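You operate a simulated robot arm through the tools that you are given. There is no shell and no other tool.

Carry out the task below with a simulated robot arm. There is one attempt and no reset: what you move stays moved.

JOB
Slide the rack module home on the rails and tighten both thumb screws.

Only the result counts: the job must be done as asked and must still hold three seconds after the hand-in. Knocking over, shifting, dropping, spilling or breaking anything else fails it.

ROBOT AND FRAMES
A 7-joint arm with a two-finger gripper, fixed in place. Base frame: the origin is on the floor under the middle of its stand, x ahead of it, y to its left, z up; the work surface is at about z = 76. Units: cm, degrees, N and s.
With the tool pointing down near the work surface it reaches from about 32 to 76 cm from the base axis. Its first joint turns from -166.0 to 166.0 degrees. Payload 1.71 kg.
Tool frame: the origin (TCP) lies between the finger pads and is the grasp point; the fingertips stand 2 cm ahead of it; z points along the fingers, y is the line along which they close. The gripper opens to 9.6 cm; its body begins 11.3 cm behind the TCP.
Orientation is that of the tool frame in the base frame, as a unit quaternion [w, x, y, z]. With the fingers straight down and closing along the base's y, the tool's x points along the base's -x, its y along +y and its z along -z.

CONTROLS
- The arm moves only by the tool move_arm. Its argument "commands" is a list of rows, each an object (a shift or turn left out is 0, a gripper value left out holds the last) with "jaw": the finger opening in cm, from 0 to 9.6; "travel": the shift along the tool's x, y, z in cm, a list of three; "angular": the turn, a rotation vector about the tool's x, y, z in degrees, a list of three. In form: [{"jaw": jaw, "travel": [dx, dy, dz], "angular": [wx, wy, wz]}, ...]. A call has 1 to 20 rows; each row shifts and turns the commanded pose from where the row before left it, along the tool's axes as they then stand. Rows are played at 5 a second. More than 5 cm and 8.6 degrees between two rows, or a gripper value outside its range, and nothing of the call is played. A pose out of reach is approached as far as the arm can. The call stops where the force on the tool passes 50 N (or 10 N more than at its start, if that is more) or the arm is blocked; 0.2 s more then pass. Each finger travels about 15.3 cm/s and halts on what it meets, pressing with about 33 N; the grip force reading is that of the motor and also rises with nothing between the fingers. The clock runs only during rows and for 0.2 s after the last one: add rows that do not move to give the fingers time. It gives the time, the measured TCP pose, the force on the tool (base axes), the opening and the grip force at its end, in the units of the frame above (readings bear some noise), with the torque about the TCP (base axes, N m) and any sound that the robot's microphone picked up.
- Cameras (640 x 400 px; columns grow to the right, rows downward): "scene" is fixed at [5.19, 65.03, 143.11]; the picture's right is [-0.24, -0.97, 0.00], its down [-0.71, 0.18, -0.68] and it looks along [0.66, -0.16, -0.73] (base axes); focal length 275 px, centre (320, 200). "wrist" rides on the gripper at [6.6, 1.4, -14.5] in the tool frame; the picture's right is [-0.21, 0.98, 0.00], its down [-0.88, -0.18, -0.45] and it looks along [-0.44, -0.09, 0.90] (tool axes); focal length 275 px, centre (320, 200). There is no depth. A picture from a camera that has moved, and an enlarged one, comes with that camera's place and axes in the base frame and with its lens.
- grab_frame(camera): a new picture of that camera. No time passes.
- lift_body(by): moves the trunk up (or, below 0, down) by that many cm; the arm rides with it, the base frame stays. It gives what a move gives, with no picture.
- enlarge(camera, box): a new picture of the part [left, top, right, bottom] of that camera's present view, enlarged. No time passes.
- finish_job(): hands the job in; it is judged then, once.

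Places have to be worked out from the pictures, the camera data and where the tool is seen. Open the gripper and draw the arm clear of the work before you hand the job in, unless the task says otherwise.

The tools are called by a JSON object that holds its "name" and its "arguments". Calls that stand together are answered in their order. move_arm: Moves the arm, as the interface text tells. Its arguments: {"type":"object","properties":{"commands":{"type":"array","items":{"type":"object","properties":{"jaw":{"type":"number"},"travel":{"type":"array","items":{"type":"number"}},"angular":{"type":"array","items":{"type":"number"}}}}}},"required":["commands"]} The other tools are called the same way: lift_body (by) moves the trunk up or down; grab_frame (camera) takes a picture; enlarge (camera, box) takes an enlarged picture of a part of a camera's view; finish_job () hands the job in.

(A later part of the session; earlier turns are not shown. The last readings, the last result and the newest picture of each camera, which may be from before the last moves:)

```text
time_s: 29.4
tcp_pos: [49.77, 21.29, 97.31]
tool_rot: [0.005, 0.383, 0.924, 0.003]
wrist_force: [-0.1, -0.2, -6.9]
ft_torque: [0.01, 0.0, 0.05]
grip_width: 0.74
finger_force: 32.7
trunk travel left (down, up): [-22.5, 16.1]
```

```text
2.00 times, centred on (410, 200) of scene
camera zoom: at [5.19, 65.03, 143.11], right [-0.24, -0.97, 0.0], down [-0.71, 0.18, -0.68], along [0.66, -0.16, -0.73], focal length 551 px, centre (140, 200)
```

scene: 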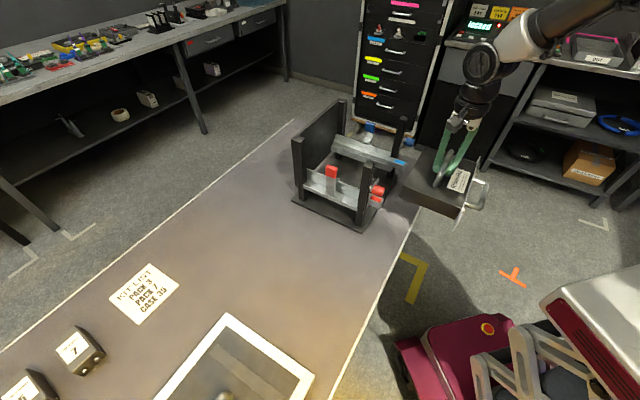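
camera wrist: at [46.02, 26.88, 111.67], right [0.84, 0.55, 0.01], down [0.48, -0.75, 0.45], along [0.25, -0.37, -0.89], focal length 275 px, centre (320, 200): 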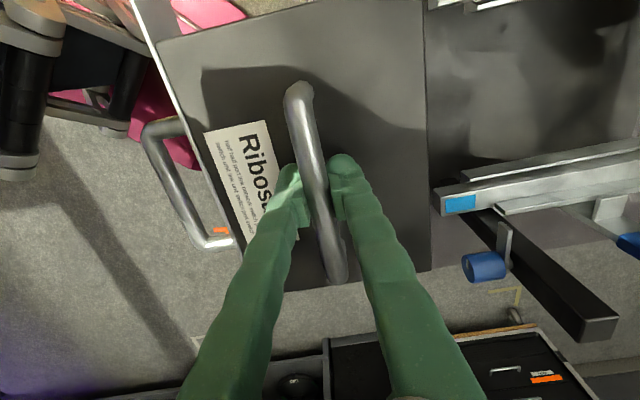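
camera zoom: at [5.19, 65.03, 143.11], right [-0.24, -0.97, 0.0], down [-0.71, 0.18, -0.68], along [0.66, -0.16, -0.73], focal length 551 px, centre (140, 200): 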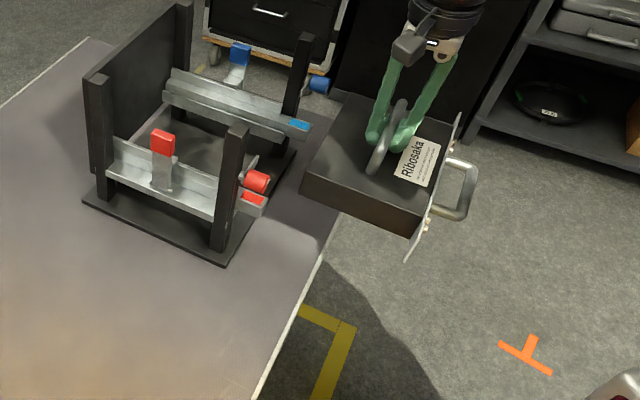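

Well aligned visually. I'll zoom on the blue rail versus module edge to check lateral offset and yaw.

{"name": "enlarge", "arguments": {"camera": "wrist", "box": [400, 120, 640, 290]}}

{"name": "enlarge", "arguments": {"camera": "scene", "box": [350, 130, 500, 270]}}

```text
2.35 times, centred on (520, 205) of wrist
camera zoom: at [46.02, 26.88, 111.67], right [0.84, 0.55, 0.01], down [0.48, -0.75, 0.45], along [0.25, -0.37, -0.89], focal length 648 px, centre (-151, 188)
```

zoom: 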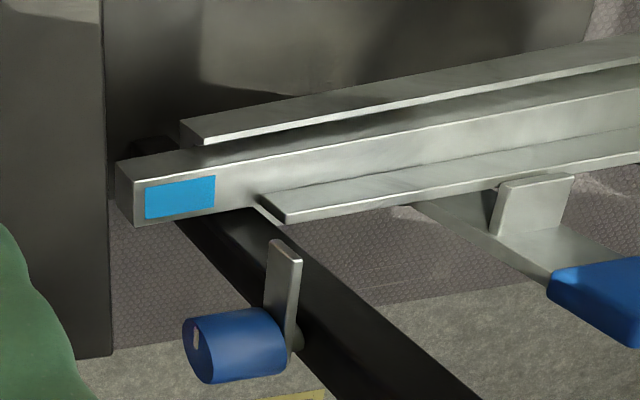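

```text
2.86 times, centred on (425, 200) of scene
camera zoom: at [5.19, 65.03, 143.11], right [-0.24, -0.97, 0.0], down [-0.71, 0.18, -0.68], along [0.66, -0.16, -0.73], focal length 787 px, centre (20, 200)
```

zoom: 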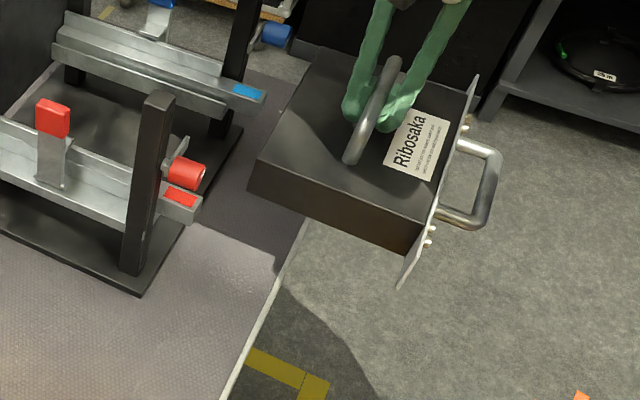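

Module is centred (lateral error ≲0.3 cm) and parallel to the rails. I'll lower so its underside is ~1 cm above rail height and advance so the back edge is just over the rail noses, in front of the tabs.

{"name": "move_arm", "arguments": {"commands": [{"travel": [0, 0, 1.2]}, {"travel": [0, 0, 1.2]}, {"travel": [0, 1.5, 0]}, {"travel": [0, 1.5, 0]}, {"travel": [0, 1.7, 0]}, {"travel": [0, 1.5, 0]}, {}]}}

{"name": "grab_frame", "arguments": {"camera": "wrist"}}

{"name": "enlarge", "arguments": {"camera": "scene", "box": [320, 110, 480, 250]}}

{"name": "enlarge", "arguments": {"camera": "wrist", "box": [380, 100, 640, 300]}}

```text
time_s: 31.0
tcp_pos: [54.13, 25.74, 94.8]
tool_rot: [0.006, 0.383, 0.924, 0.003]
wrist_force: [-0.7, -0.4, -7.1]
ft_torque: [0.03, 0.03, -0.02]
grip_width: 0.76
finger_force: 33.5
trunk travel left (down, up): [-22.5, 16.1]
```

```text
taken
camera wrist: at [50.35, 31.23, 109.18], right [0.84, 0.55, 0.01], down [0.48, -0.75, 0.45], along [0.25, -0.37, -0.89], focal length 275 px, centre (320, 200)
```

wrist: 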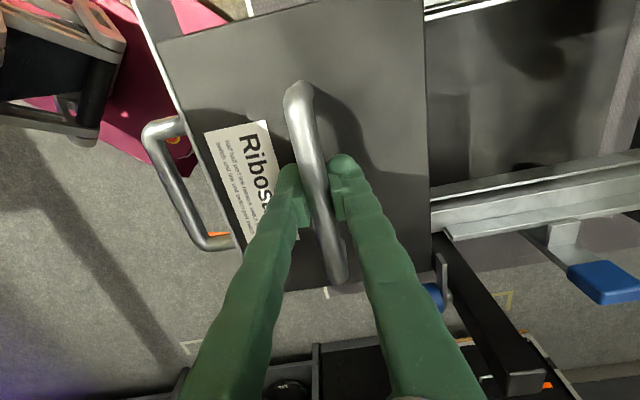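

```text
2.86 times, centred on (400, 180) of scene
camera zoom: at [5.19, 65.03, 143.11], right [-0.24, -0.97, 0.0], down [-0.71, 0.18, -0.68], along [0.66, -0.16, -0.73], focal length 787 px, centre (91, 257)
```

zoom: 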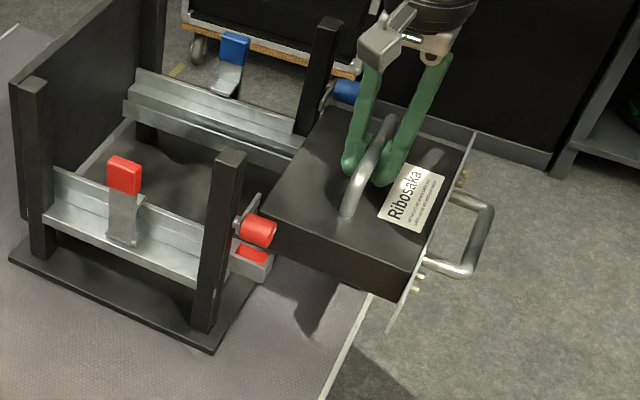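

```text
2.00 times, centred on (510, 200) of wrist
camera zoom: at [50.35, 31.23, 109.18], right [0.84, 0.55, 0.01], down [0.48, -0.75, 0.45], along [0.25, -0.37, -0.89], focal length 551 px, centre (-60, 200)
```

zoom: 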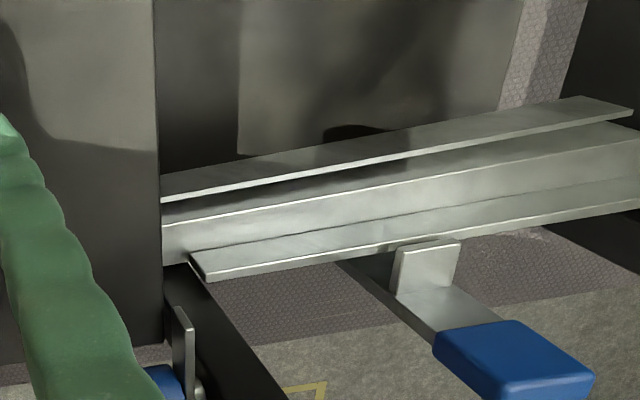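

Back edge is over the rail noses, short of the tabs. I'll lower in small increments and watch for the load to come off, to find the exact rail height.

{"name": "move_arm", "arguments": {"commands": [{"travel": [0, 0, 0.15]}, {"travel": [0, 0, 0.15]}, {}]}}

{"name": "move_arm", "arguments": {"commands": [{"travel": [0, 0, 0.1]}, {"travel": [0, 0, 0.1]}, {}]}}

```text
time_s: 31.8
tcp_pos: [54.08, 25.62, 94.54]
tool_rot: [0.006, 0.382, 0.924, 0.003]
wrist_force: [0.7, -0.4, -7.3]
ft_torque: [0.0, -0.03, 0.03]
grip_width: 0.75
finger_force: 32.9
trunk travel left (down, up): [-22.5, 16.1]
```

```text
time_s: 32.6
tcp_pos: [54.31, 25.73, 94.34]
tool_rot: [0.006, 0.383, 0.924, 0.004]
wrist_force: [-0.2, 0.2, -6.9]
ft_torque: [0.06, 0.01, 0.02]
grip_width: 0.74
finger_force: 33.0
trunk travel left (down, up): [-22.5, 16.1]
```

{"name": "move_arm", "arguments": {"commands": [{"travel": [0, 0, 0.1]}, {"travel": [0, 0, 0.1]}, {}]}}

{"name": "enlarge", "arguments": {"camera": "scene", "box": [350, 150, 450, 240]}}

```text
time_s: 33.4
tcp_pos: [54.24, 25.64, 94.1]
tool_rot: [0.006, 0.383, 0.924, 0.003]
wrist_force: [0.1, 0.7, -6.8]
ft_torque: [0.03, -0.02, 0.01]
grip_width: 0.75
finger_force: 33.0
trunk travel left (down, up): [-22.5, 16.1]
```

```text
4.44 times, centred on (400, 195) of scene
camera zoom: at [5.19, 65.03, 143.11], right [-0.24, -0.97, 0.0], down [-0.71, 0.18, -0.68], along [0.66, -0.16, -0.73], focal length 1224 px, centre (-36, 222)
```

zoom: 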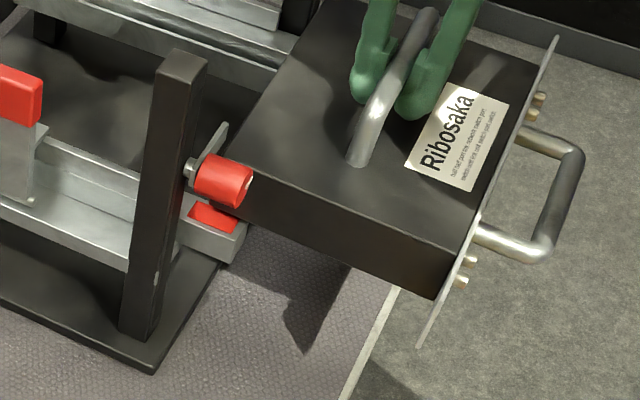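

No contact yet at TCP z 94.1; continuing downward in small steps.

{"name": "move_arm", "arguments": {"commands": [{"travel": [0, 0, 0.1]}, {"travel": [0, 0, 0.1]}, {}]}}

{"name": "move_arm", "arguments": {"commands": [{"travel": [0, 0, 0.1]}, {"travel": [0, 0, 0.1]}, {}]}}

```text
time_s: 34.2
tcp_pos: [54.25, 25.77, 93.86]
tool_rot: [0.006, 0.382, 0.924, 0.003]
wrist_force: [-0.2, 0.4, -6.3]
ft_torque: [0.04, -0.01, -0.01]
grip_width: 0.76
finger_force: 32.8
trunk travel left (down, up): [-22.5, 16.1]
```

```text
time_s: 35.0
tcp_pos: [54.33, 25.79, 93.75]
tool_rot: [0.006, 0.383, 0.924, 0.003]
wrist_force: [0.2, 0.1, -6.7]
ft_torque: [0.05, -0.03, 0.03]
grip_width: 0.76
finger_force: 33.3
trunk travel left (down, up): [-22.5, 16.1]
```

Still hanging free at z 93.75. A bit lower.

{"name": "move_arm", "arguments": {"commands": [{"travel": [0, 0, 0.1]}, {"travel": [0, 0, 0.1]}, {}]}}

{"name": "move_arm", "arguments": {"commands": [{"travel": [0, 0, 0.1]}, {}]}}

{"name": "enlarge", "arguments": {"camera": "scene", "box": [365, 165, 415, 215]}}

```text
time_s: 35.8
tcp_pos: [54.21, 25.84, 93.58]
tool_rot: [0.005, 0.383, 0.924, 0.003]
wrist_force: [-2.1, 0.1, -4.1]
ft_torque: [-0.11, -0.2, -0.06]
grip_width: 0.76
finger_force: 33.3
trunk travel left (down, up): [-22.5, 16.1]
```

```text
time_s: 36.4
tcp_pos: [54.19, 25.8, 93.51]
tool_rot: [0.007, 0.383, 0.924, 0.003]
wrist_force: [-3.1, 0.5, 0.1]
ft_torque: [0.02, -0.24, -0.07]
grip_width: 0.76
finger_force: 33.0
trunk travel left (down, up): [-22.5, 16.1]
```

```text
8.00 times, centred on (390, 190) of scene
camera zoom: at [5.19, 65.03, 143.11], right [-0.24, -0.97, 0.0], down [-0.71, 0.18, -0.68], along [0.66, -0.16, -0.73], focal length 2203 px, centre (-240, 280)
```

zoom: 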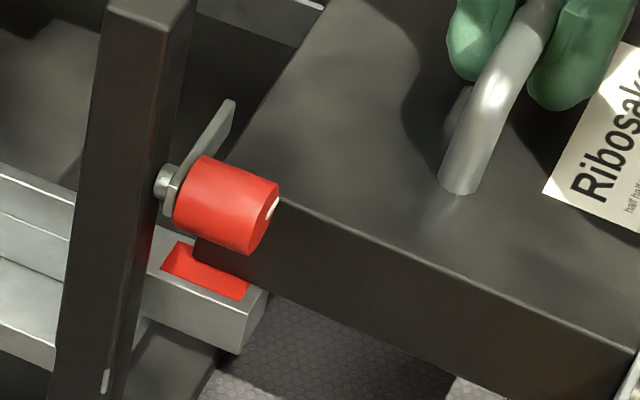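

Contact at TCP z ≈ 93.6 (load transferring to the rails). I'll lift 0.15 cm and slide in a few cm under the tabs, watching the force.

{"name": "move_arm", "arguments": {"commands": [{"travel": [0, 0, -0.2]}, {"travel": [0, 0.4, 0]}, {"travel": [0, 0.5, 0]}, {"travel": [0, 0.5, 0]}, {"travel": [0, 0.5, 0]}, {}]}}

{"name": "enlarge", "arguments": {"camera": "scene", "box": [350, 130, 430, 210]}}

{"name": "enlarge", "arguments": {"camera": "wrist", "box": [380, 100, 640, 320]}}

```text
time_s: 37.8
tcp_pos: [55.58, 27.12, 93.61]
tool_rot: [0.005, 0.382, 0.924, 0.002]
wrist_force: [0.4, 0.1, -6.2]
ft_torque: [0.05, -0.01, 0.01]
grip_width: 0.76
finger_force: 33.3
trunk travel left (down, up): [-22.5, 16.1]
```

```text
5.00 times, centred on (390, 170) of scene
camera zoom: at [5.19, 65.03, 143.11], right [-0.24, -0.97, 0.0], down [-0.71, 0.18, -0.68], along [0.66, -0.16, -0.73], focal length 1377 px, centre (-30, 350)
```

zoom: 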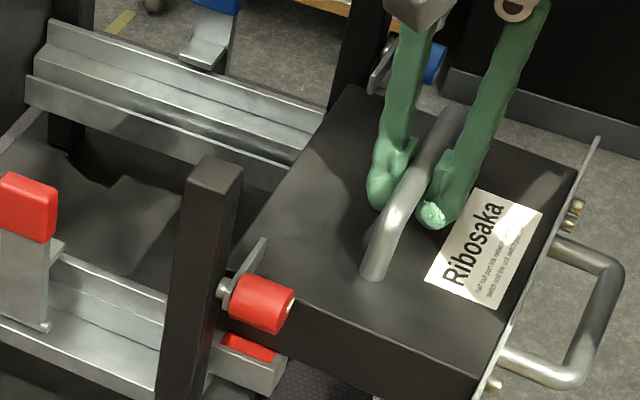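

```text
1.82 times, centred on (510, 210) of wrist
camera zoom: at [51.76, 32.76, 108.11], right [0.84, 0.55, 0.01], down [0.48, -0.75, 0.45], along [0.25, -0.37, -0.89], focal length 500 px, centre (-26, 182)
```

zoom: 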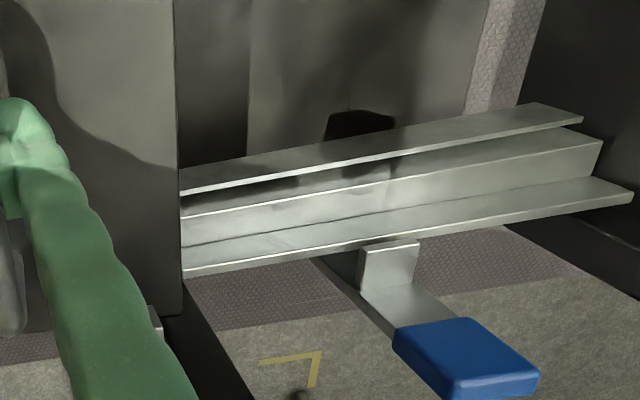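

The module passed under both tabs without contact. Continuing to slide in, toward the start of the outer guide walls.

{"name": "move_arm", "arguments": {"commands": [{"travel": [0, 0.5, 0]}, {"travel": [0, 0.5, 0]}, {"travel": [0, 0.5, 0]}, {"travel": [0, 0.5, 0]}, {}]}}

{"name": "move_arm", "arguments": {"commands": [{"travel": [0, 0.5, 0]}, {"travel": [0, 0.5, 0]}, {"travel": [0, 0.5, 0]}, {"travel": [0, 0.5, 0]}, {}]}}

{"name": "grab_frame", "arguments": {"camera": "wrist"}}

{"name": "enlarge", "arguments": {"camera": "scene", "box": [310, 110, 430, 220]}}

```text
time_s: 39.0
tcp_pos: [57.03, 28.58, 93.89]
tool_rot: [0.005, 0.382, 0.924, 0.002]
wrist_force: [-0.6, 0.0, -7.2]
ft_torque: [0.03, 0.01, -0.02]
grip_width: 0.79
finger_force: 32.8
trunk travel left (down, up): [-22.5, 16.1]
```

```text
time_s: 40.2
tcp_pos: [58.42, 30.07, 93.73]
tool_rot: [0.006, 0.383, 0.924, 0.002]
wrist_force: [-1.1, 0.1, -0.6]
ft_torque: [0.0, 0.09, -0.05]
grip_width: 0.74
finger_force: 33.0
trunk travel left (down, up): [-22.5, 16.1]
```

```text
taken
camera wrist: at [54.59, 35.57, 108.17], right [0.84, 0.55, 0.01], down [0.48, -0.75, 0.45], along [0.26, -0.37, -0.89], focal length 275 px, centre (320, 200)
```

wrist: 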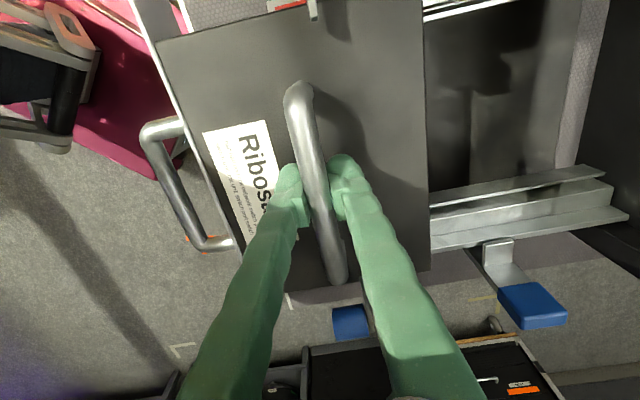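

```text
3.64 times, centred on (370, 165) of scene
camera zoom: at [5.19, 65.03, 143.11], right [-0.24, -0.97, 0.0], down [-0.71, 0.18, -0.68], along [0.66, -0.16, -0.73], focal length 1002 px, centre (138, 327)
```

zoom: 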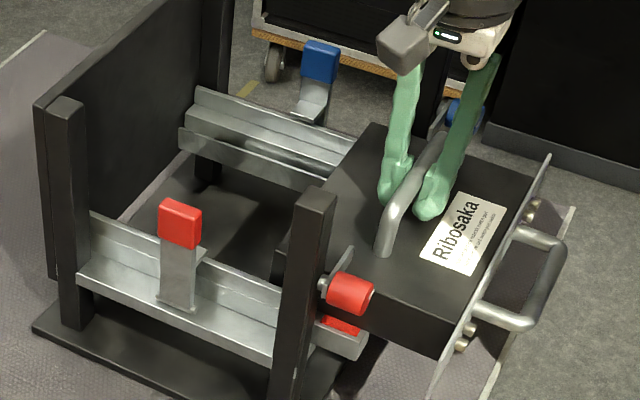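

The rails now carry the weight and the module slides freely. Continuing in, with the back edge nearing the levers' shelves next.

{"name": "move_arm", "arguments": {"commands": [{"travel": [0, 0.5, 0]}, {"travel": [0, 0.5, 0]}, {"travel": [0, 0.5, 0]}, {"travel": [0, 0.5, 0]}, {}]}}

{"name": "move_arm", "arguments": {"commands": [{"travel": [0, 0.5, 0]}, {"travel": [0, 0.5, 0]}, {"travel": [0, 0.5, 0]}, {}]}}

{"name": "grab_frame", "arguments": {"camera": "wrist"}}

{"name": "enlarge", "arguments": {"camera": "scene", "box": [310, 110, 430, 220]}}

```text
time_s: 41.4
tcp_pos: [59.79, 31.4, 93.69]
tool_rot: [0.007, 0.382, 0.924, 0.002]
wrist_force: [-2.2, 0.1, -2.2]
ft_torque: [0.05, 0.04, 0.01]
grip_width: 0.78
finger_force: 32.9
trunk travel left (down, up): [-22.5, 16.1]
```

```text
time_s: 42.4
tcp_pos: [60.74, 32.45, 93.85]
tool_rot: [0.006, 0.382, 0.924, 0.003]
wrist_force: [-1.5, -2.6, -0.9]
ft_torque: [-0.04, -0.09, -0.08]
grip_width: 0.76
finger_force: 33.2
trunk travel left (down, up): [-22.5, 16.1]
```

```text
taken
camera wrist: at [57.07, 37.98, 108.13], right [0.84, 0.55, 0.01], down [0.48, -0.75, 0.45], along [0.25, -0.37, -0.89], focal length 275 px, centre (320, 200)
```

wrist: 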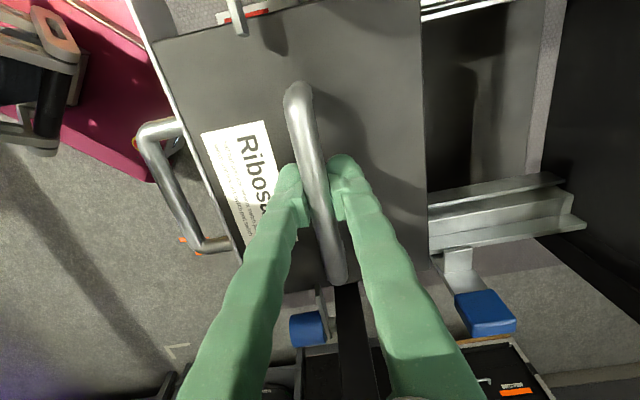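

```text
3.64 times, centred on (370, 165) of scene
camera zoom: at [5.19, 65.03, 143.11], right [-0.24, -0.97, 0.0], down [-0.71, 0.18, -0.68], along [0.66, -0.16, -0.73], focal length 1002 px, centre (138, 327)
```

zoom: 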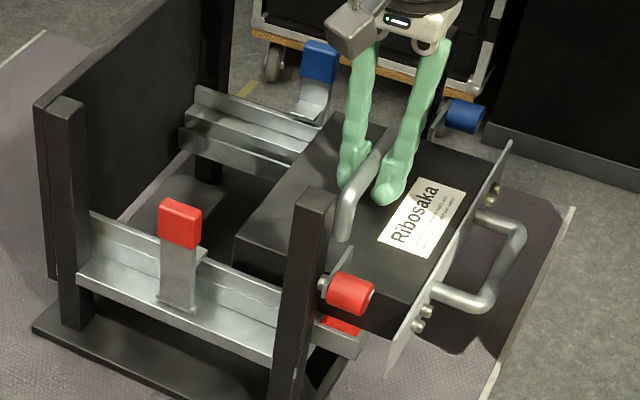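

Back edge at f≈9.4, just before the lever shelves. I'll creep forward checking force, since the shelves nearly touch the module's sides.

{"name": "move_arm", "arguments": {"commands": [{"travel": [0, 0.4, 0]}, {"travel": [0, 0.4, 0]}, {"travel": [0, 0.4, 0]}, {"travel": [0, 0.3, 0]}, {}]}}

{"name": "enlarge", "arguments": {"camera": "wrist", "box": [400, 150, 620, 350]}}

{"name": "enlarge", "arguments": {"camera": "scene", "box": [310, 140, 390, 220]}}

```text
time_s: 43.6
tcp_pos: [61.97, 33.59, 93.79]
tool_rot: [0.005, 0.383, 0.924, 0.003]
wrist_force: [0.6, -0.3, -6.3]
ft_torque: [0.04, -0.02, 0.02]
grip_width: 0.77
finger_force: 33.1
trunk travel left (down, up): [-22.5, 16.1]
```

```text
2.00 times, centred on (510, 250) of wrist
camera zoom: at [58.26, 39.12, 108.18], right [0.84, 0.55, 0.01], down [0.48, -0.75, 0.45], along [0.25, -0.37, -0.89], focal length 551 px, centre (-60, 100)
```

zoom: 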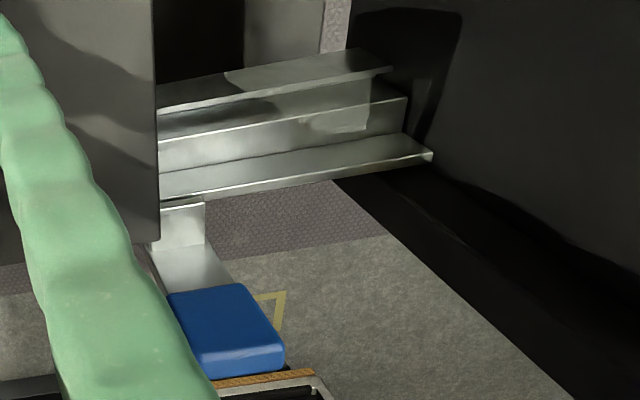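

```text
5.00 times, centred on (350, 180) of scene
camera zoom: at [5.19, 65.03, 143.11], right [-0.24, -0.97, 0.0], down [-0.71, 0.18, -0.68], along [0.66, -0.16, -0.73], focal length 1377 px, centre (170, 300)
```

zoom: 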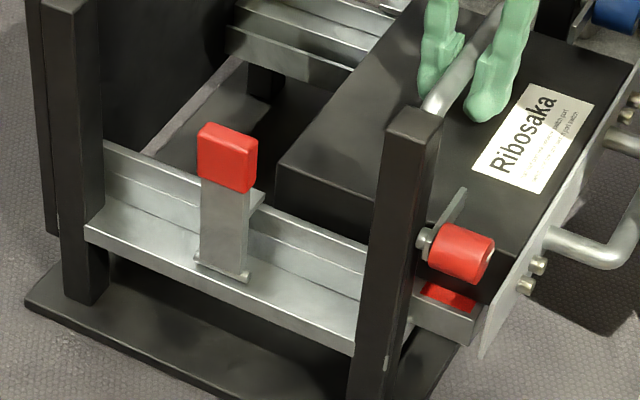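

No resistance yet. Creeping past the lever position.

{"name": "move_arm", "arguments": {"commands": [{"travel": [0, 0.3, 0]}, {"travel": [0, 0.3, 0]}, {}]}}

{"name": "move_arm", "arguments": {"commands": [{"travel": [0, 0.3, 0]}, {"travel": [0, 0.3, 0]}, {}]}}

{"name": "enlarge", "arguments": {"camera": "scene", "box": [310, 140, 390, 220]}}

{"name": "enlarge", "arguments": {"camera": "wrist", "box": [400, 150, 620, 350]}}

```text
time_s: 44.4
tcp_pos: [62.5, 34.0, 93.83]
tool_rot: [0.006, 0.383, 0.924, 0.003]
wrist_force: [-0.1, -0.1, -5.9]
ft_torque: [0.04, 0.01, -0.03]
grip_width: 0.72
finger_force: 32.9
trunk travel left (down, up): [-22.5, 16.1]
```

```text
time_s: 45.2
tcp_pos: [62.82, 34.47, 93.89]
tool_rot: [0.006, 0.383, 0.924, 0.002]
wrist_force: [-0.9, -0.4, -6.7]
ft_torque: [0.07, 0.0, -0.02]
grip_width: 0.73
finger_force: 32.9
trunk travel left (down, up): [-22.5, 16.1]
```

```text
5.00 times, centred on (350, 180) of scene
camera zoom: at [5.19, 65.03, 143.11], right [-0.24, -0.97, 0.0], down [-0.71, 0.18, -0.68], along [0.66, -0.16, -0.73], focal length 1377 px, centre (170, 300)
```

zoom: 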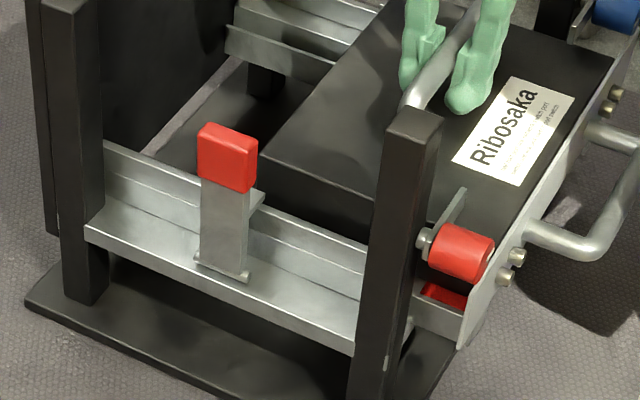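

```text
2.00 times, centred on (510, 250) of wrist
camera zoom: at [59.08, 39.96, 108.25], right [0.84, 0.55, 0.01], down [0.48, -0.75, 0.45], along [0.25, -0.37, -0.89], focal length 551 px, centre (-60, 100)
```

zoom: 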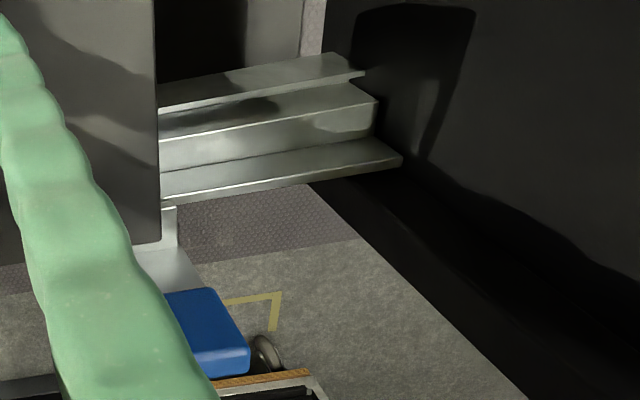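

Past the shelves freely. Now the panel is nearing the knobs; let me look closely at the panel end versus the red knob and tab before pushing on.

{"name": "enlarge", "arguments": {"camera": "scene", "box": [355, 160, 415, 220]}}

{"name": "enlarge", "arguments": {"camera": "scene", "box": [380, 120, 430, 170]}}

{"name": "grab_frame", "arguments": {"camera": "wrist"}}

{"name": "enlarge", "arguments": {"camera": "wrist", "box": [100, 0, 320, 130]}}

{"name": "enlarge", "arguments": {"camera": "wrist", "box": [180, 220, 340, 400]}}

```text
6.67 times, centred on (385, 190) of scene
camera zoom: at [5.19, 65.03, 143.11], right [-0.24, -0.97, 0.0], down [-0.71, 0.18, -0.68], along [0.66, -0.16, -0.73], focal length 1836 px, centre (-113, 267)
```

zoom: 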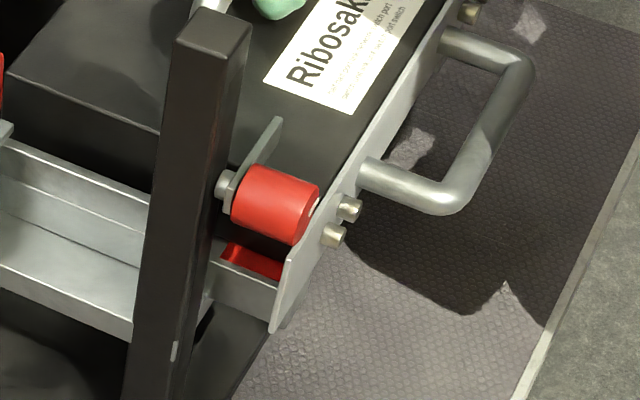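

```text
8.00 times, centred on (405, 145) of scene
camera zoom: at [5.19, 65.03, 143.11], right [-0.24, -0.97, 0.0], down [-0.71, 0.18, -0.68], along [0.66, -0.16, -0.73], focal length 2203 px, centre (-360, 640)
```

zoom: 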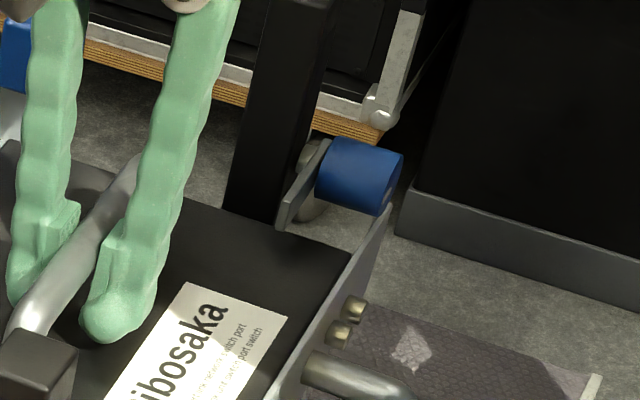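

```text
taken
camera wrist: at [59.08, 39.96, 108.25], right [0.84, 0.55, 0.01], down [0.48, -0.75, 0.45], along [0.25, -0.37, -0.89], focal length 275 px, centre (320, 200)
```

wrist: 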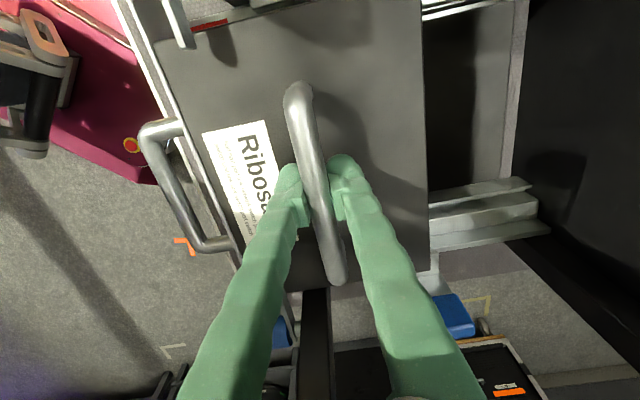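

```text
2.91 times, centred on (210, 65) of wrist
camera zoom: at [59.08, 39.96, 108.25], right [0.84, 0.55, 0.01], down [0.48, -0.75, 0.45], along [0.25, -0.37, -0.89], focal length 801 px, centre (640, 593)
```

zoom: 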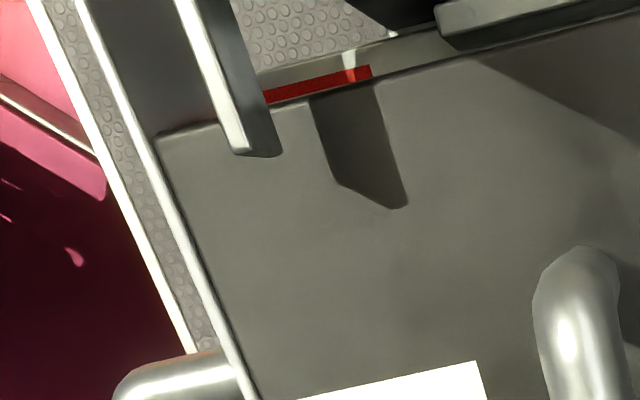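

```text
2.22 times, centred on (260, 310) of wrist
camera zoom: at [59.08, 39.96, 108.25], right [0.84, 0.55, 0.01], down [0.48, -0.75, 0.45], along [0.25, -0.37, -0.89], focal length 612 px, centre (453, -44)
```

zoom: 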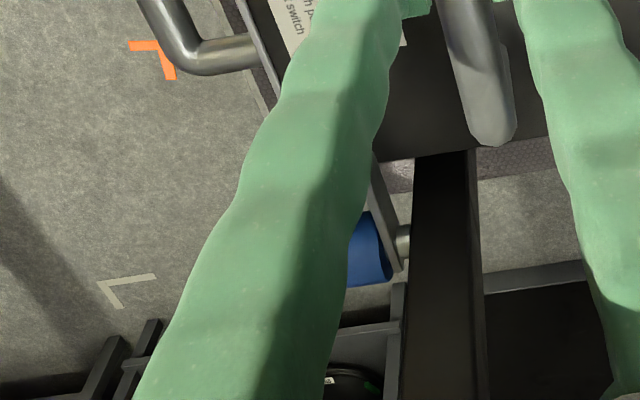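

Panel is right at the knob face plane. I'll creep forward in 0.2–0.3 cm steps with force checks to see if it passes under the knobs.

{"name": "move_arm", "arguments": {"commands": [{"travel": [0, 0.2, 0]}, {"travel": [0, 0.2, 0]}, {}]}}

{"name": "move_arm", "arguments": {"commands": [{"travel": [0, 0.2, 0]}, {"travel": [0, 0.2, 0]}, {}]}}

{"name": "enlarge", "arguments": {"camera": "scene", "box": [355, 160, 415, 220]}}

```text
time_s: 46.0
tcp_pos: [63.13, 34.75, 93.84]
tool_rot: [0.006, 0.383, 0.924, 0.003]
wrist_force: [-0.3, -0.3, -7.1]
ft_torque: [-0.03, 0.0, 0.0]
grip_width: 0.77
finger_force: 33.0
trunk travel left (down, up): [-22.5, 16.1]
```

```text
time_s: 46.8
tcp_pos: [63.46, 34.94, 93.78]
tool_rot: [0.005, 0.382, 0.924, 0.001]
wrist_force: [-1.2, -0.1, -5.7]
ft_torque: [-0.04, 0.0, 0.02]
grip_width: 0.76
finger_force: 33.1
trunk travel left (down, up): [-22.5, 16.1]
```

```text
6.67 times, centred on (385, 190) of scene
camera zoom: at [5.19, 65.03, 143.11], right [-0.24, -0.97, 0.0], down [-0.71, 0.18, -0.68], along [0.66, -0.16, -0.73], focal length 1836 px, centre (-113, 267)
```

zoom: 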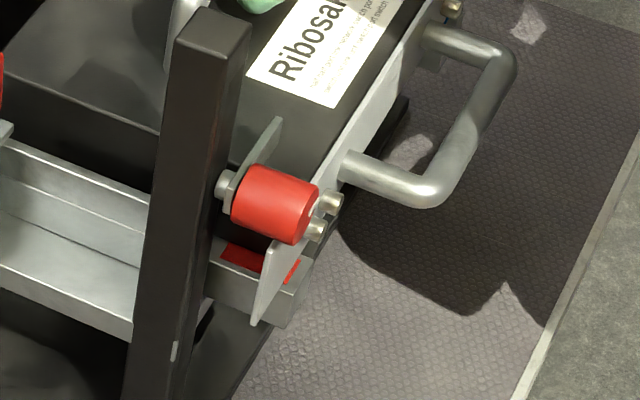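

Passing under the knob without contact. Continuing gently.

{"name": "move_arm", "arguments": {"commands": [{"travel": [0, 0.2, 0]}, {"travel": [0, 0.2, 0]}, {"travel": [0, 0.2, 0]}, {"travel": [0, 0.2, 0]}, {}]}}

{"name": "move_arm", "arguments": {"commands": [{"travel": [0, 0.2, 0]}, {"travel": [0, 0.2, 0]}, {"travel": [0, 0.2, 0]}, {}]}}

{"name": "enlarge", "arguments": {"camera": "scene", "box": [355, 160, 415, 220]}}

{"name": "enlarge", "arguments": {"camera": "wrist", "box": [100, 0, 320, 130]}}

```text
time_s: 48.0
tcp_pos: [64.01, 35.52, 93.84]
tool_rot: [0.005, 0.382, 0.924, 0.002]
wrist_force: [0.0, 0.2, -5.8]
ft_torque: [-0.03, -0.01, -0.01]
grip_width: 0.74
finger_force: 32.9
trunk travel left (down, up): [-22.5, 16.1]
```

```text
time_s: 49.0
tcp_pos: [64.38, 36.02, 93.84]
tool_rot: [0.006, 0.383, 0.924, 0.002]
wrist_force: [-0.6, -0.4, -6.2]
ft_torque: [0.03, -0.04, -0.03]
grip_width: 0.76
finger_force: 33.2
trunk travel left (down, up): [-22.5, 16.1]
```

```text
6.67 times, centred on (385, 190) of scene
camera zoom: at [5.19, 65.03, 143.11], right [-0.24, -0.97, 0.0], down [-0.71, 0.18, -0.68], along [0.66, -0.16, -0.73], focal length 1836 px, centre (-113, 267)
```

zoom: 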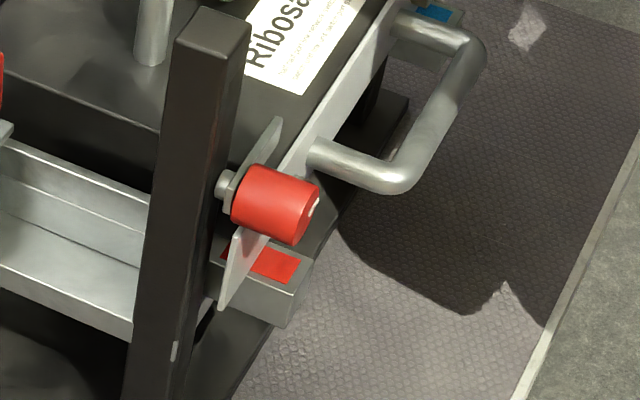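

```text
2.91 times, centred on (210, 65) of wrist
camera zoom: at [60.68, 41.53, 108.29], right [0.84, 0.55, 0.01], down [0.48, -0.75, 0.45], along [0.25, -0.37, -0.89], focal length 801 px, centre (640, 593)
```

zoom: 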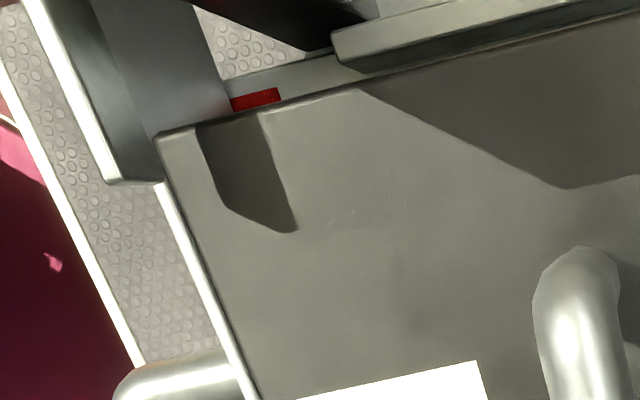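

Still free; about 1.5 cm to go. Continuing in small steps until the panel seats against the posts.

{"name": "move_arm", "arguments": {"commands": [{"travel": [0, 0.2, 0]}, {"travel": [0, 0.2, 0]}, {"travel": [0, 0.2, 0]}, {}]}}

{"name": "move_arm", "arguments": {"commands": [{"travel": [0, 0.2, 0]}, {"travel": [0, 0.2, 0]}, {}]}}

{"name": "enlarge", "arguments": {"camera": "scene", "box": [355, 160, 415, 220]}}

{"name": "enlarge", "arguments": {"camera": "scene", "box": [300, 90, 440, 230]}}

```text
time_s: 50.0
tcp_pos: [64.89, 36.52, 93.82]
tool_rot: [0.005, 0.383, 0.924, 0.002]
wrist_force: [0.1, 0.5, -5.4]
ft_torque: [-0.04, -0.05, 0.01]
grip_width: 0.77
finger_force: 32.7
trunk travel left (down, up): [-22.5, 16.1]
```

```text
time_s: 50.8
tcp_pos: [65.31, 36.76, 93.81]
tool_rot: [0.005, 0.383, 0.924, 0.003]
wrist_force: [0.2, -0.9, -7.3]
ft_torque: [0.02, 0.02, 0.01]
grip_width: 0.76
finger_force: 33.0
trunk travel left (down, up): [-22.5, 16.1]
```

```text
6.67 times, centred on (385, 190) of scene
camera zoom: at [5.19, 65.03, 143.11], right [-0.24, -0.97, 0.0], down [-0.71, 0.18, -0.68], along [0.66, -0.16, -0.73], focal length 1836 px, centre (-113, 267)
```

zoom: 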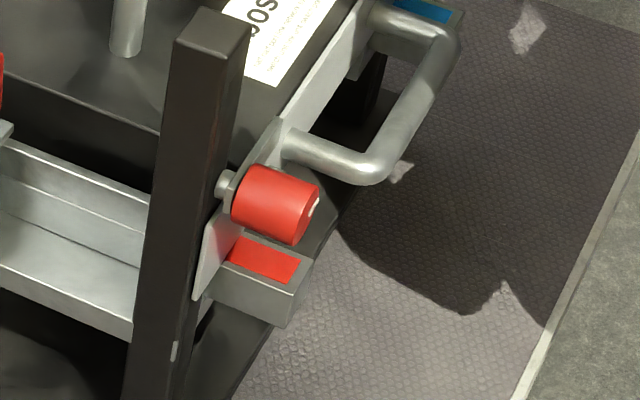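

```text
2.86 times, centred on (370, 160) of scene
camera zoom: at [5.19, 65.03, 143.11], right [-0.24, -0.97, 0.0], down [-0.71, 0.18, -0.68], along [0.66, -0.16, -0.73], focal length 787 px, centre (177, 314)
```

zoom: 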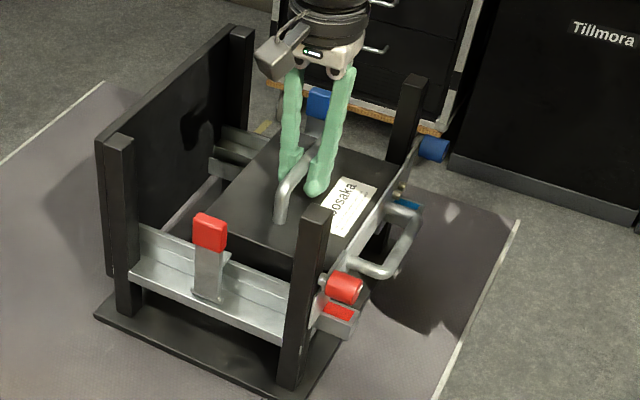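

Almost seated. I'll keep pushing gently until the contact force shows the panel against the posts.

{"name": "move_arm", "arguments": {"commands": [{"travel": [0, 0.2, 0]}, {"travel": [0, 0.2, 0]}, {}]}}

{"name": "move_arm", "arguments": {"commands": [{"travel": [0, 0.15, 0]}, {"travel": [0, 0.15, 0]}, {}]}}

{"name": "enlarge", "arguments": {"camera": "scene", "box": [355, 160, 415, 220]}}

```text
time_s: 51.4
tcp_pos: [63.97, 36.97, 94.93]
tool_rot: [0.012, 0.382, 0.924, 0.003]
wrist_force: [-0.9, -1.4, -6.1]
ft_torque: [0.03, -0.07, -0.07]
grip_width: 0.78
finger_force: 32.6
trunk travel left (down, up): [-22.5, 16.1]
stopped in row 3: the arm was blocked; the commanded pose is now the measured one
```

```text
time_s: 52.2
tcp_pos: [64.34, 37.24, 94.77]
tool_rot: [0.012, 0.382, 0.924, 0.001]
wrist_force: [-0.3, 0.4, -7.1]
ft_torque: [0.0, -0.04, 0.04]
grip_width: 0.78
finger_force: 32.6
trunk travel left (down, up): [-22.5, 16.1]
```

```text
6.67 times, centred on (385, 190) of scene
camera zoom: at [5.19, 65.03, 143.11], right [-0.24, -0.97, 0.0], down [-0.71, 0.18, -0.68], along [0.66, -0.16, -0.73], focal length 1836 px, centre (-113, 267)
```

zoom: 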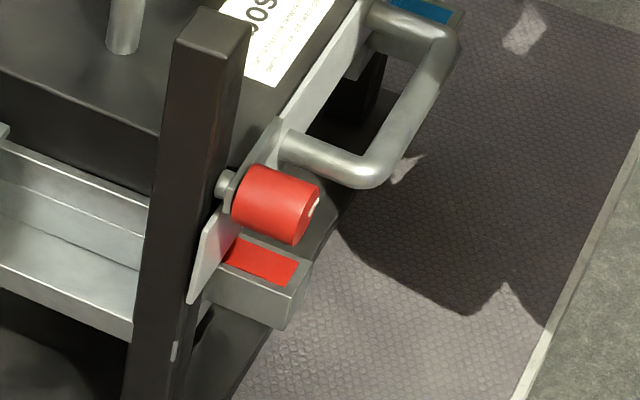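

The arm hit its reach limit there and hopped ~1 cm up and sideways. I'll set the module gently back down onto the rails, re-centred.

{"name": "move_arm", "arguments": {"commands": [{"travel": [-0.3, -0.1, 0.2]}, {"travel": [-0.3, -0.1, 0.2]}, {}]}}

{"name": "grab_frame", "arguments": {"camera": "wrist"}}

{"name": "enlarge", "arguments": {"camera": "scene", "box": [300, 90, 440, 230]}}

```text
time_s: 53.0
tcp_pos: [64.69, 36.66, 94.41]
tool_rot: [0.011, 0.382, 0.924, 0.002]
wrist_force: [0.8, -0.1, -6.8]
ft_torque: [0.02, -0.01, 0.01]
grip_width: 0.78
finger_force: 33.0
trunk travel left (down, up): [-22.5, 16.1]
```

```text
taken
camera wrist: at [60.81, 42.25, 108.72], right [0.84, 0.55, 0.02], down [0.48, -0.75, 0.46], along [0.26, -0.38, -0.89], focal length 275 px, centre (320, 200)
```

wrist: 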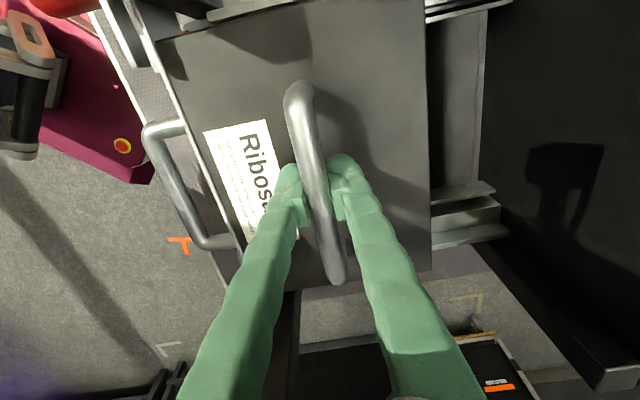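

```text
2.86 times, centred on (370, 160) of scene
camera zoom: at [5.19, 65.03, 143.11], right [-0.24, -0.97, 0.0], down [-0.71, 0.18, -0.68], along [0.66, -0.16, -0.73], focal length 787 px, centre (177, 314)
```

zoom: 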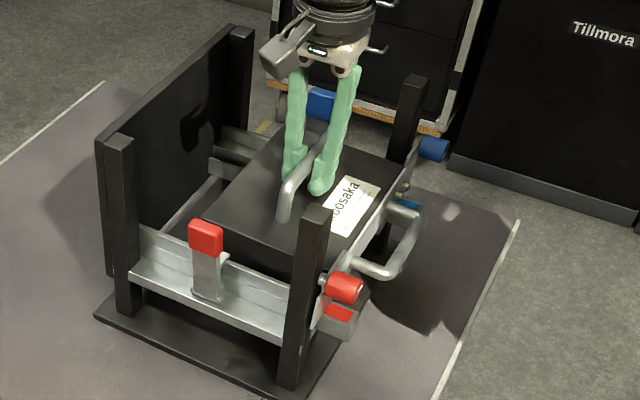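

The red lever seems to have tilted outward slightly. Let me zoom in on both levers before lowering.

{"name": "enlarge", "arguments": {"camera": "scene", "box": [310, 150, 370, 210]}}

{"name": "enlarge", "arguments": {"camera": "scene", "box": [335, 100, 425, 160]}}

```text
6.67 times, centred on (340, 180) of scene
camera zoom: at [5.19, 65.03, 143.11], right [-0.24, -0.97, 0.0], down [-0.71, 0.18, -0.68], along [0.66, -0.16, -0.73], focal length 1836 px, centre (187, 333)
```

zoom: 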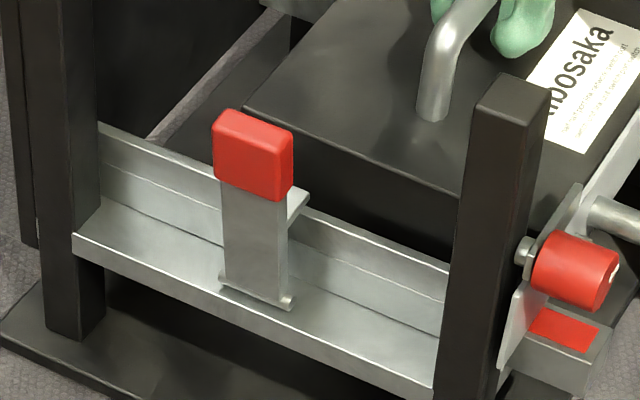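

```text
6.67 times, centred on (380, 130) of scene
camera zoom: at [5.19, 65.03, 143.11], right [-0.24, -0.97, 0.0], down [-0.71, 0.18, -0.68], along [0.66, -0.16, -0.73], focal length 1836 px, centre (-80, 667)
```

zoom: 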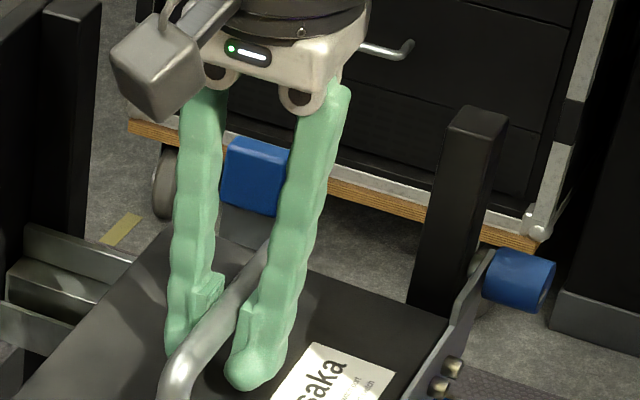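

The red lever is merely leaning outward a few degrees against the module's side. I'll re-centre the module and set it back onto the rails.

{"name": "move_arm", "arguments": {"commands": [{"travel": [-0.25, 0, 0.2]}, {"travel": [0, 0, 0.2]}, {}]}}

{"name": "move_arm", "arguments": {"commands": [{"travel": [0, 0, 0.2]}, {}]}}

{"name": "enlarge", "arguments": {"camera": "scene", "box": [310, 140, 410, 220]}}

```text
time_s: 53.8
tcp_pos: [64.93, 36.45, 93.97]
tool_rot: [0.011, 0.383, 0.924, 0.002]
wrist_force: [0.5, 1.3, -3.4]
ft_torque: [0.08, 0.24, -0.02]
grip_width: 0.78
finger_force: 33.5
trunk travel left (down, up): [-22.5, 16.1]
```

```text
time_s: 54.4
tcp_pos: [64.94, 36.48, 93.78]
tool_rot: [0.011, 0.382, 0.924, 0.002]
wrist_force: [1.3, 1.0, -3.1]
ft_torque: [-0.09, 0.11, -0.02]
grip_width: 0.74
finger_force: 32.8
trunk travel left (down, up): [-22.5, 16.1]
```

```text
5.00 times, centred on (360, 180) of scene
camera zoom: at [5.19, 65.03, 143.11], right [-0.24, -0.97, 0.0], down [-0.71, 0.18, -0.68], along [0.66, -0.16, -0.73], focal length 1377 px, centre (120, 300)
```

zoom: 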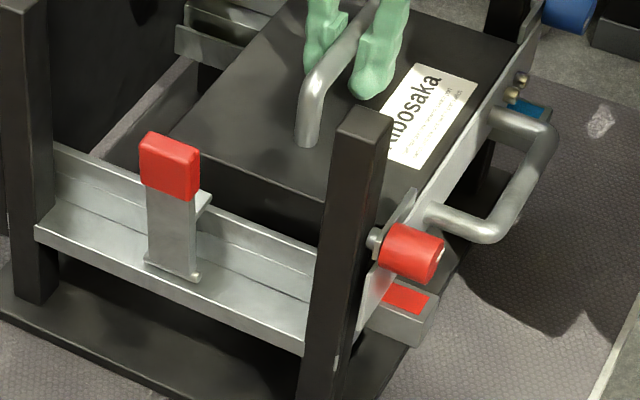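

Centred again and mostly resting on the rails. I'll lower the last bit, release the handle, and raise clear; then I'll push the panel home from the front where reach is better.

{"name": "move_arm", "arguments": {"commands": [{"travel": [0, 0, 0.15]}, {}]}}

{"name": "move_arm", "arguments": {"commands": [{"jaw": 1.5}, {"jaw": 2.5}, {"jaw": 3}, {"jaw": 3}]}}

{"name": "enlarge", "arguments": {"camera": "scene", "box": [300, 90, 440, 230]}}

```text
time_s: 55.0
tcp_pos: [64.87, 36.52, 93.73]
tool_rot: [0.011, 0.382, 0.924, 0.003]
wrist_force: [2.1, 2.4, 2.1]
ft_torque: [0.0, 0.05, 0.0]
grip_width: 0.71
finger_force: 33.2
trunk travel left (down, up): [-22.5, 16.1]
```

```text
time_s: 56.0
tcp_pos: [64.87, 36.47, 93.6]
tool_rot: [0.011, 0.383, 0.924, 0.003]
wrist_force: [-0.8, -0.2, -1.4]
ft_torque: [0.0, 0.01, 0.04]
grip_width: 3.01
finger_force: 0.0
trunk travel left (down, up): [-22.5, 16.1]
```

```text
2.86 times, centred on (370, 160) of scene
camera zoom: at [5.19, 65.03, 143.11], right [-0.24, -0.97, 0.0], down [-0.71, 0.18, -0.68], along [0.66, -0.16, -0.73], focal length 787 px, centre (177, 314)
```

zoom: 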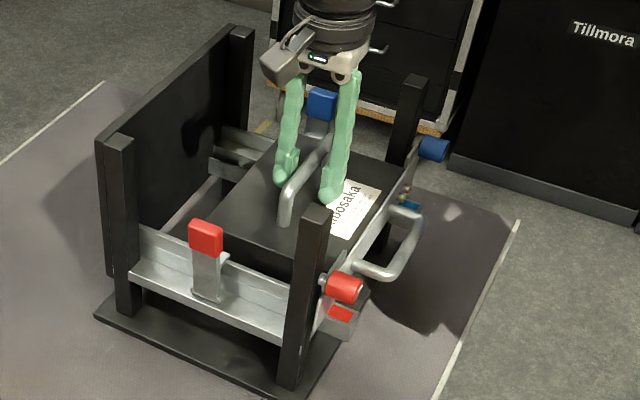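

Released and the module sits on the rails. Raising the tool straight up and moving it to the front.

{"name": "move_arm", "arguments": {"commands": [{"travel": [0, 0, -1.5]}, {"travel": [0, 0, -3]}, {"travel": [0, -1, -4]}, {"travel": [0, -3, -4]}, {"travel": [0, -4, -2]}, {"travel": [0, -4, 0]}, {"travel": [0, -4, 0]}, {"travel": [0, -4, 0]}, {"travel": [0, -4, 0]}, {}]}}

{"name": "grab_frame", "arguments": {"camera": "wrist"}}

{"name": "grab_frame", "arguments": {"camera": "scene"}}

{"name": "enlarge", "arguments": {"camera": "scene", "box": [300, 90, 440, 230]}}

```text
time_s: 58.2
tcp_pos: [47.29, 19.39, 107.59]
tool_rot: [0.011, 0.383, 0.924, 0.003]
wrist_force: [0.2, 0.0, 0.0]
ft_torque: [0.05, 0.07, -0.01]
grip_width: 3.0
finger_force: 0.0
trunk travel left (down, up): [-22.5, 16.1]
```

```text
taken
camera wrist: at [43.43, 25.07, 122.09], right [0.84, 0.55, 0.02], down [0.48, -0.75, 0.46], along [0.26, -0.38, -0.89], focal length 275 px, centre (320, 200)
```

wrist: 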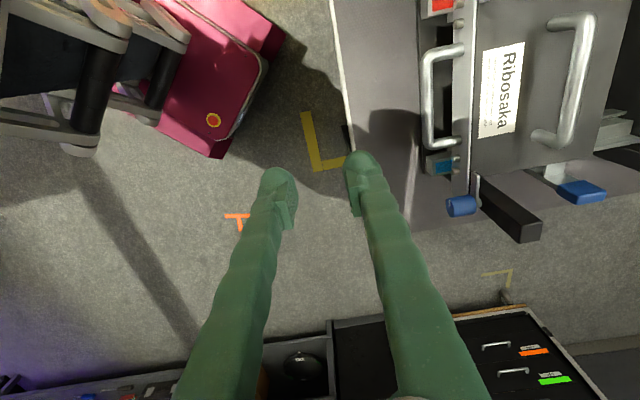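

```text
taken
```

scene: 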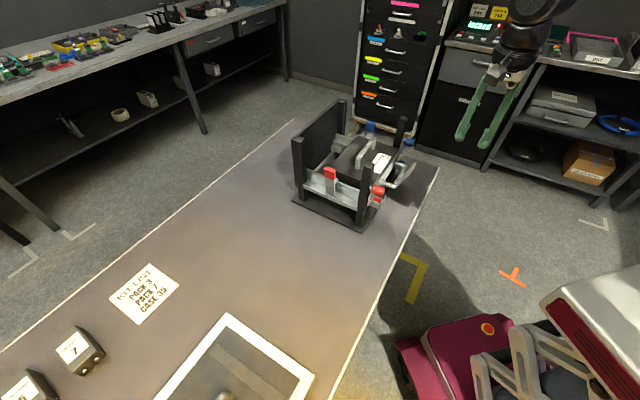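

```text
2.86 times, centred on (370, 160) of scene
camera zoom: at [5.19, 65.03, 143.11], right [-0.24, -0.97, 0.0], down [-0.71, 0.18, -0.68], along [0.66, -0.16, -0.73], focal length 787 px, centre (177, 314)
```

zoom: 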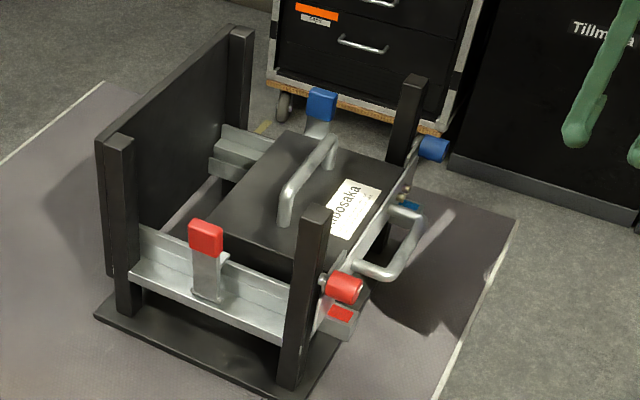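

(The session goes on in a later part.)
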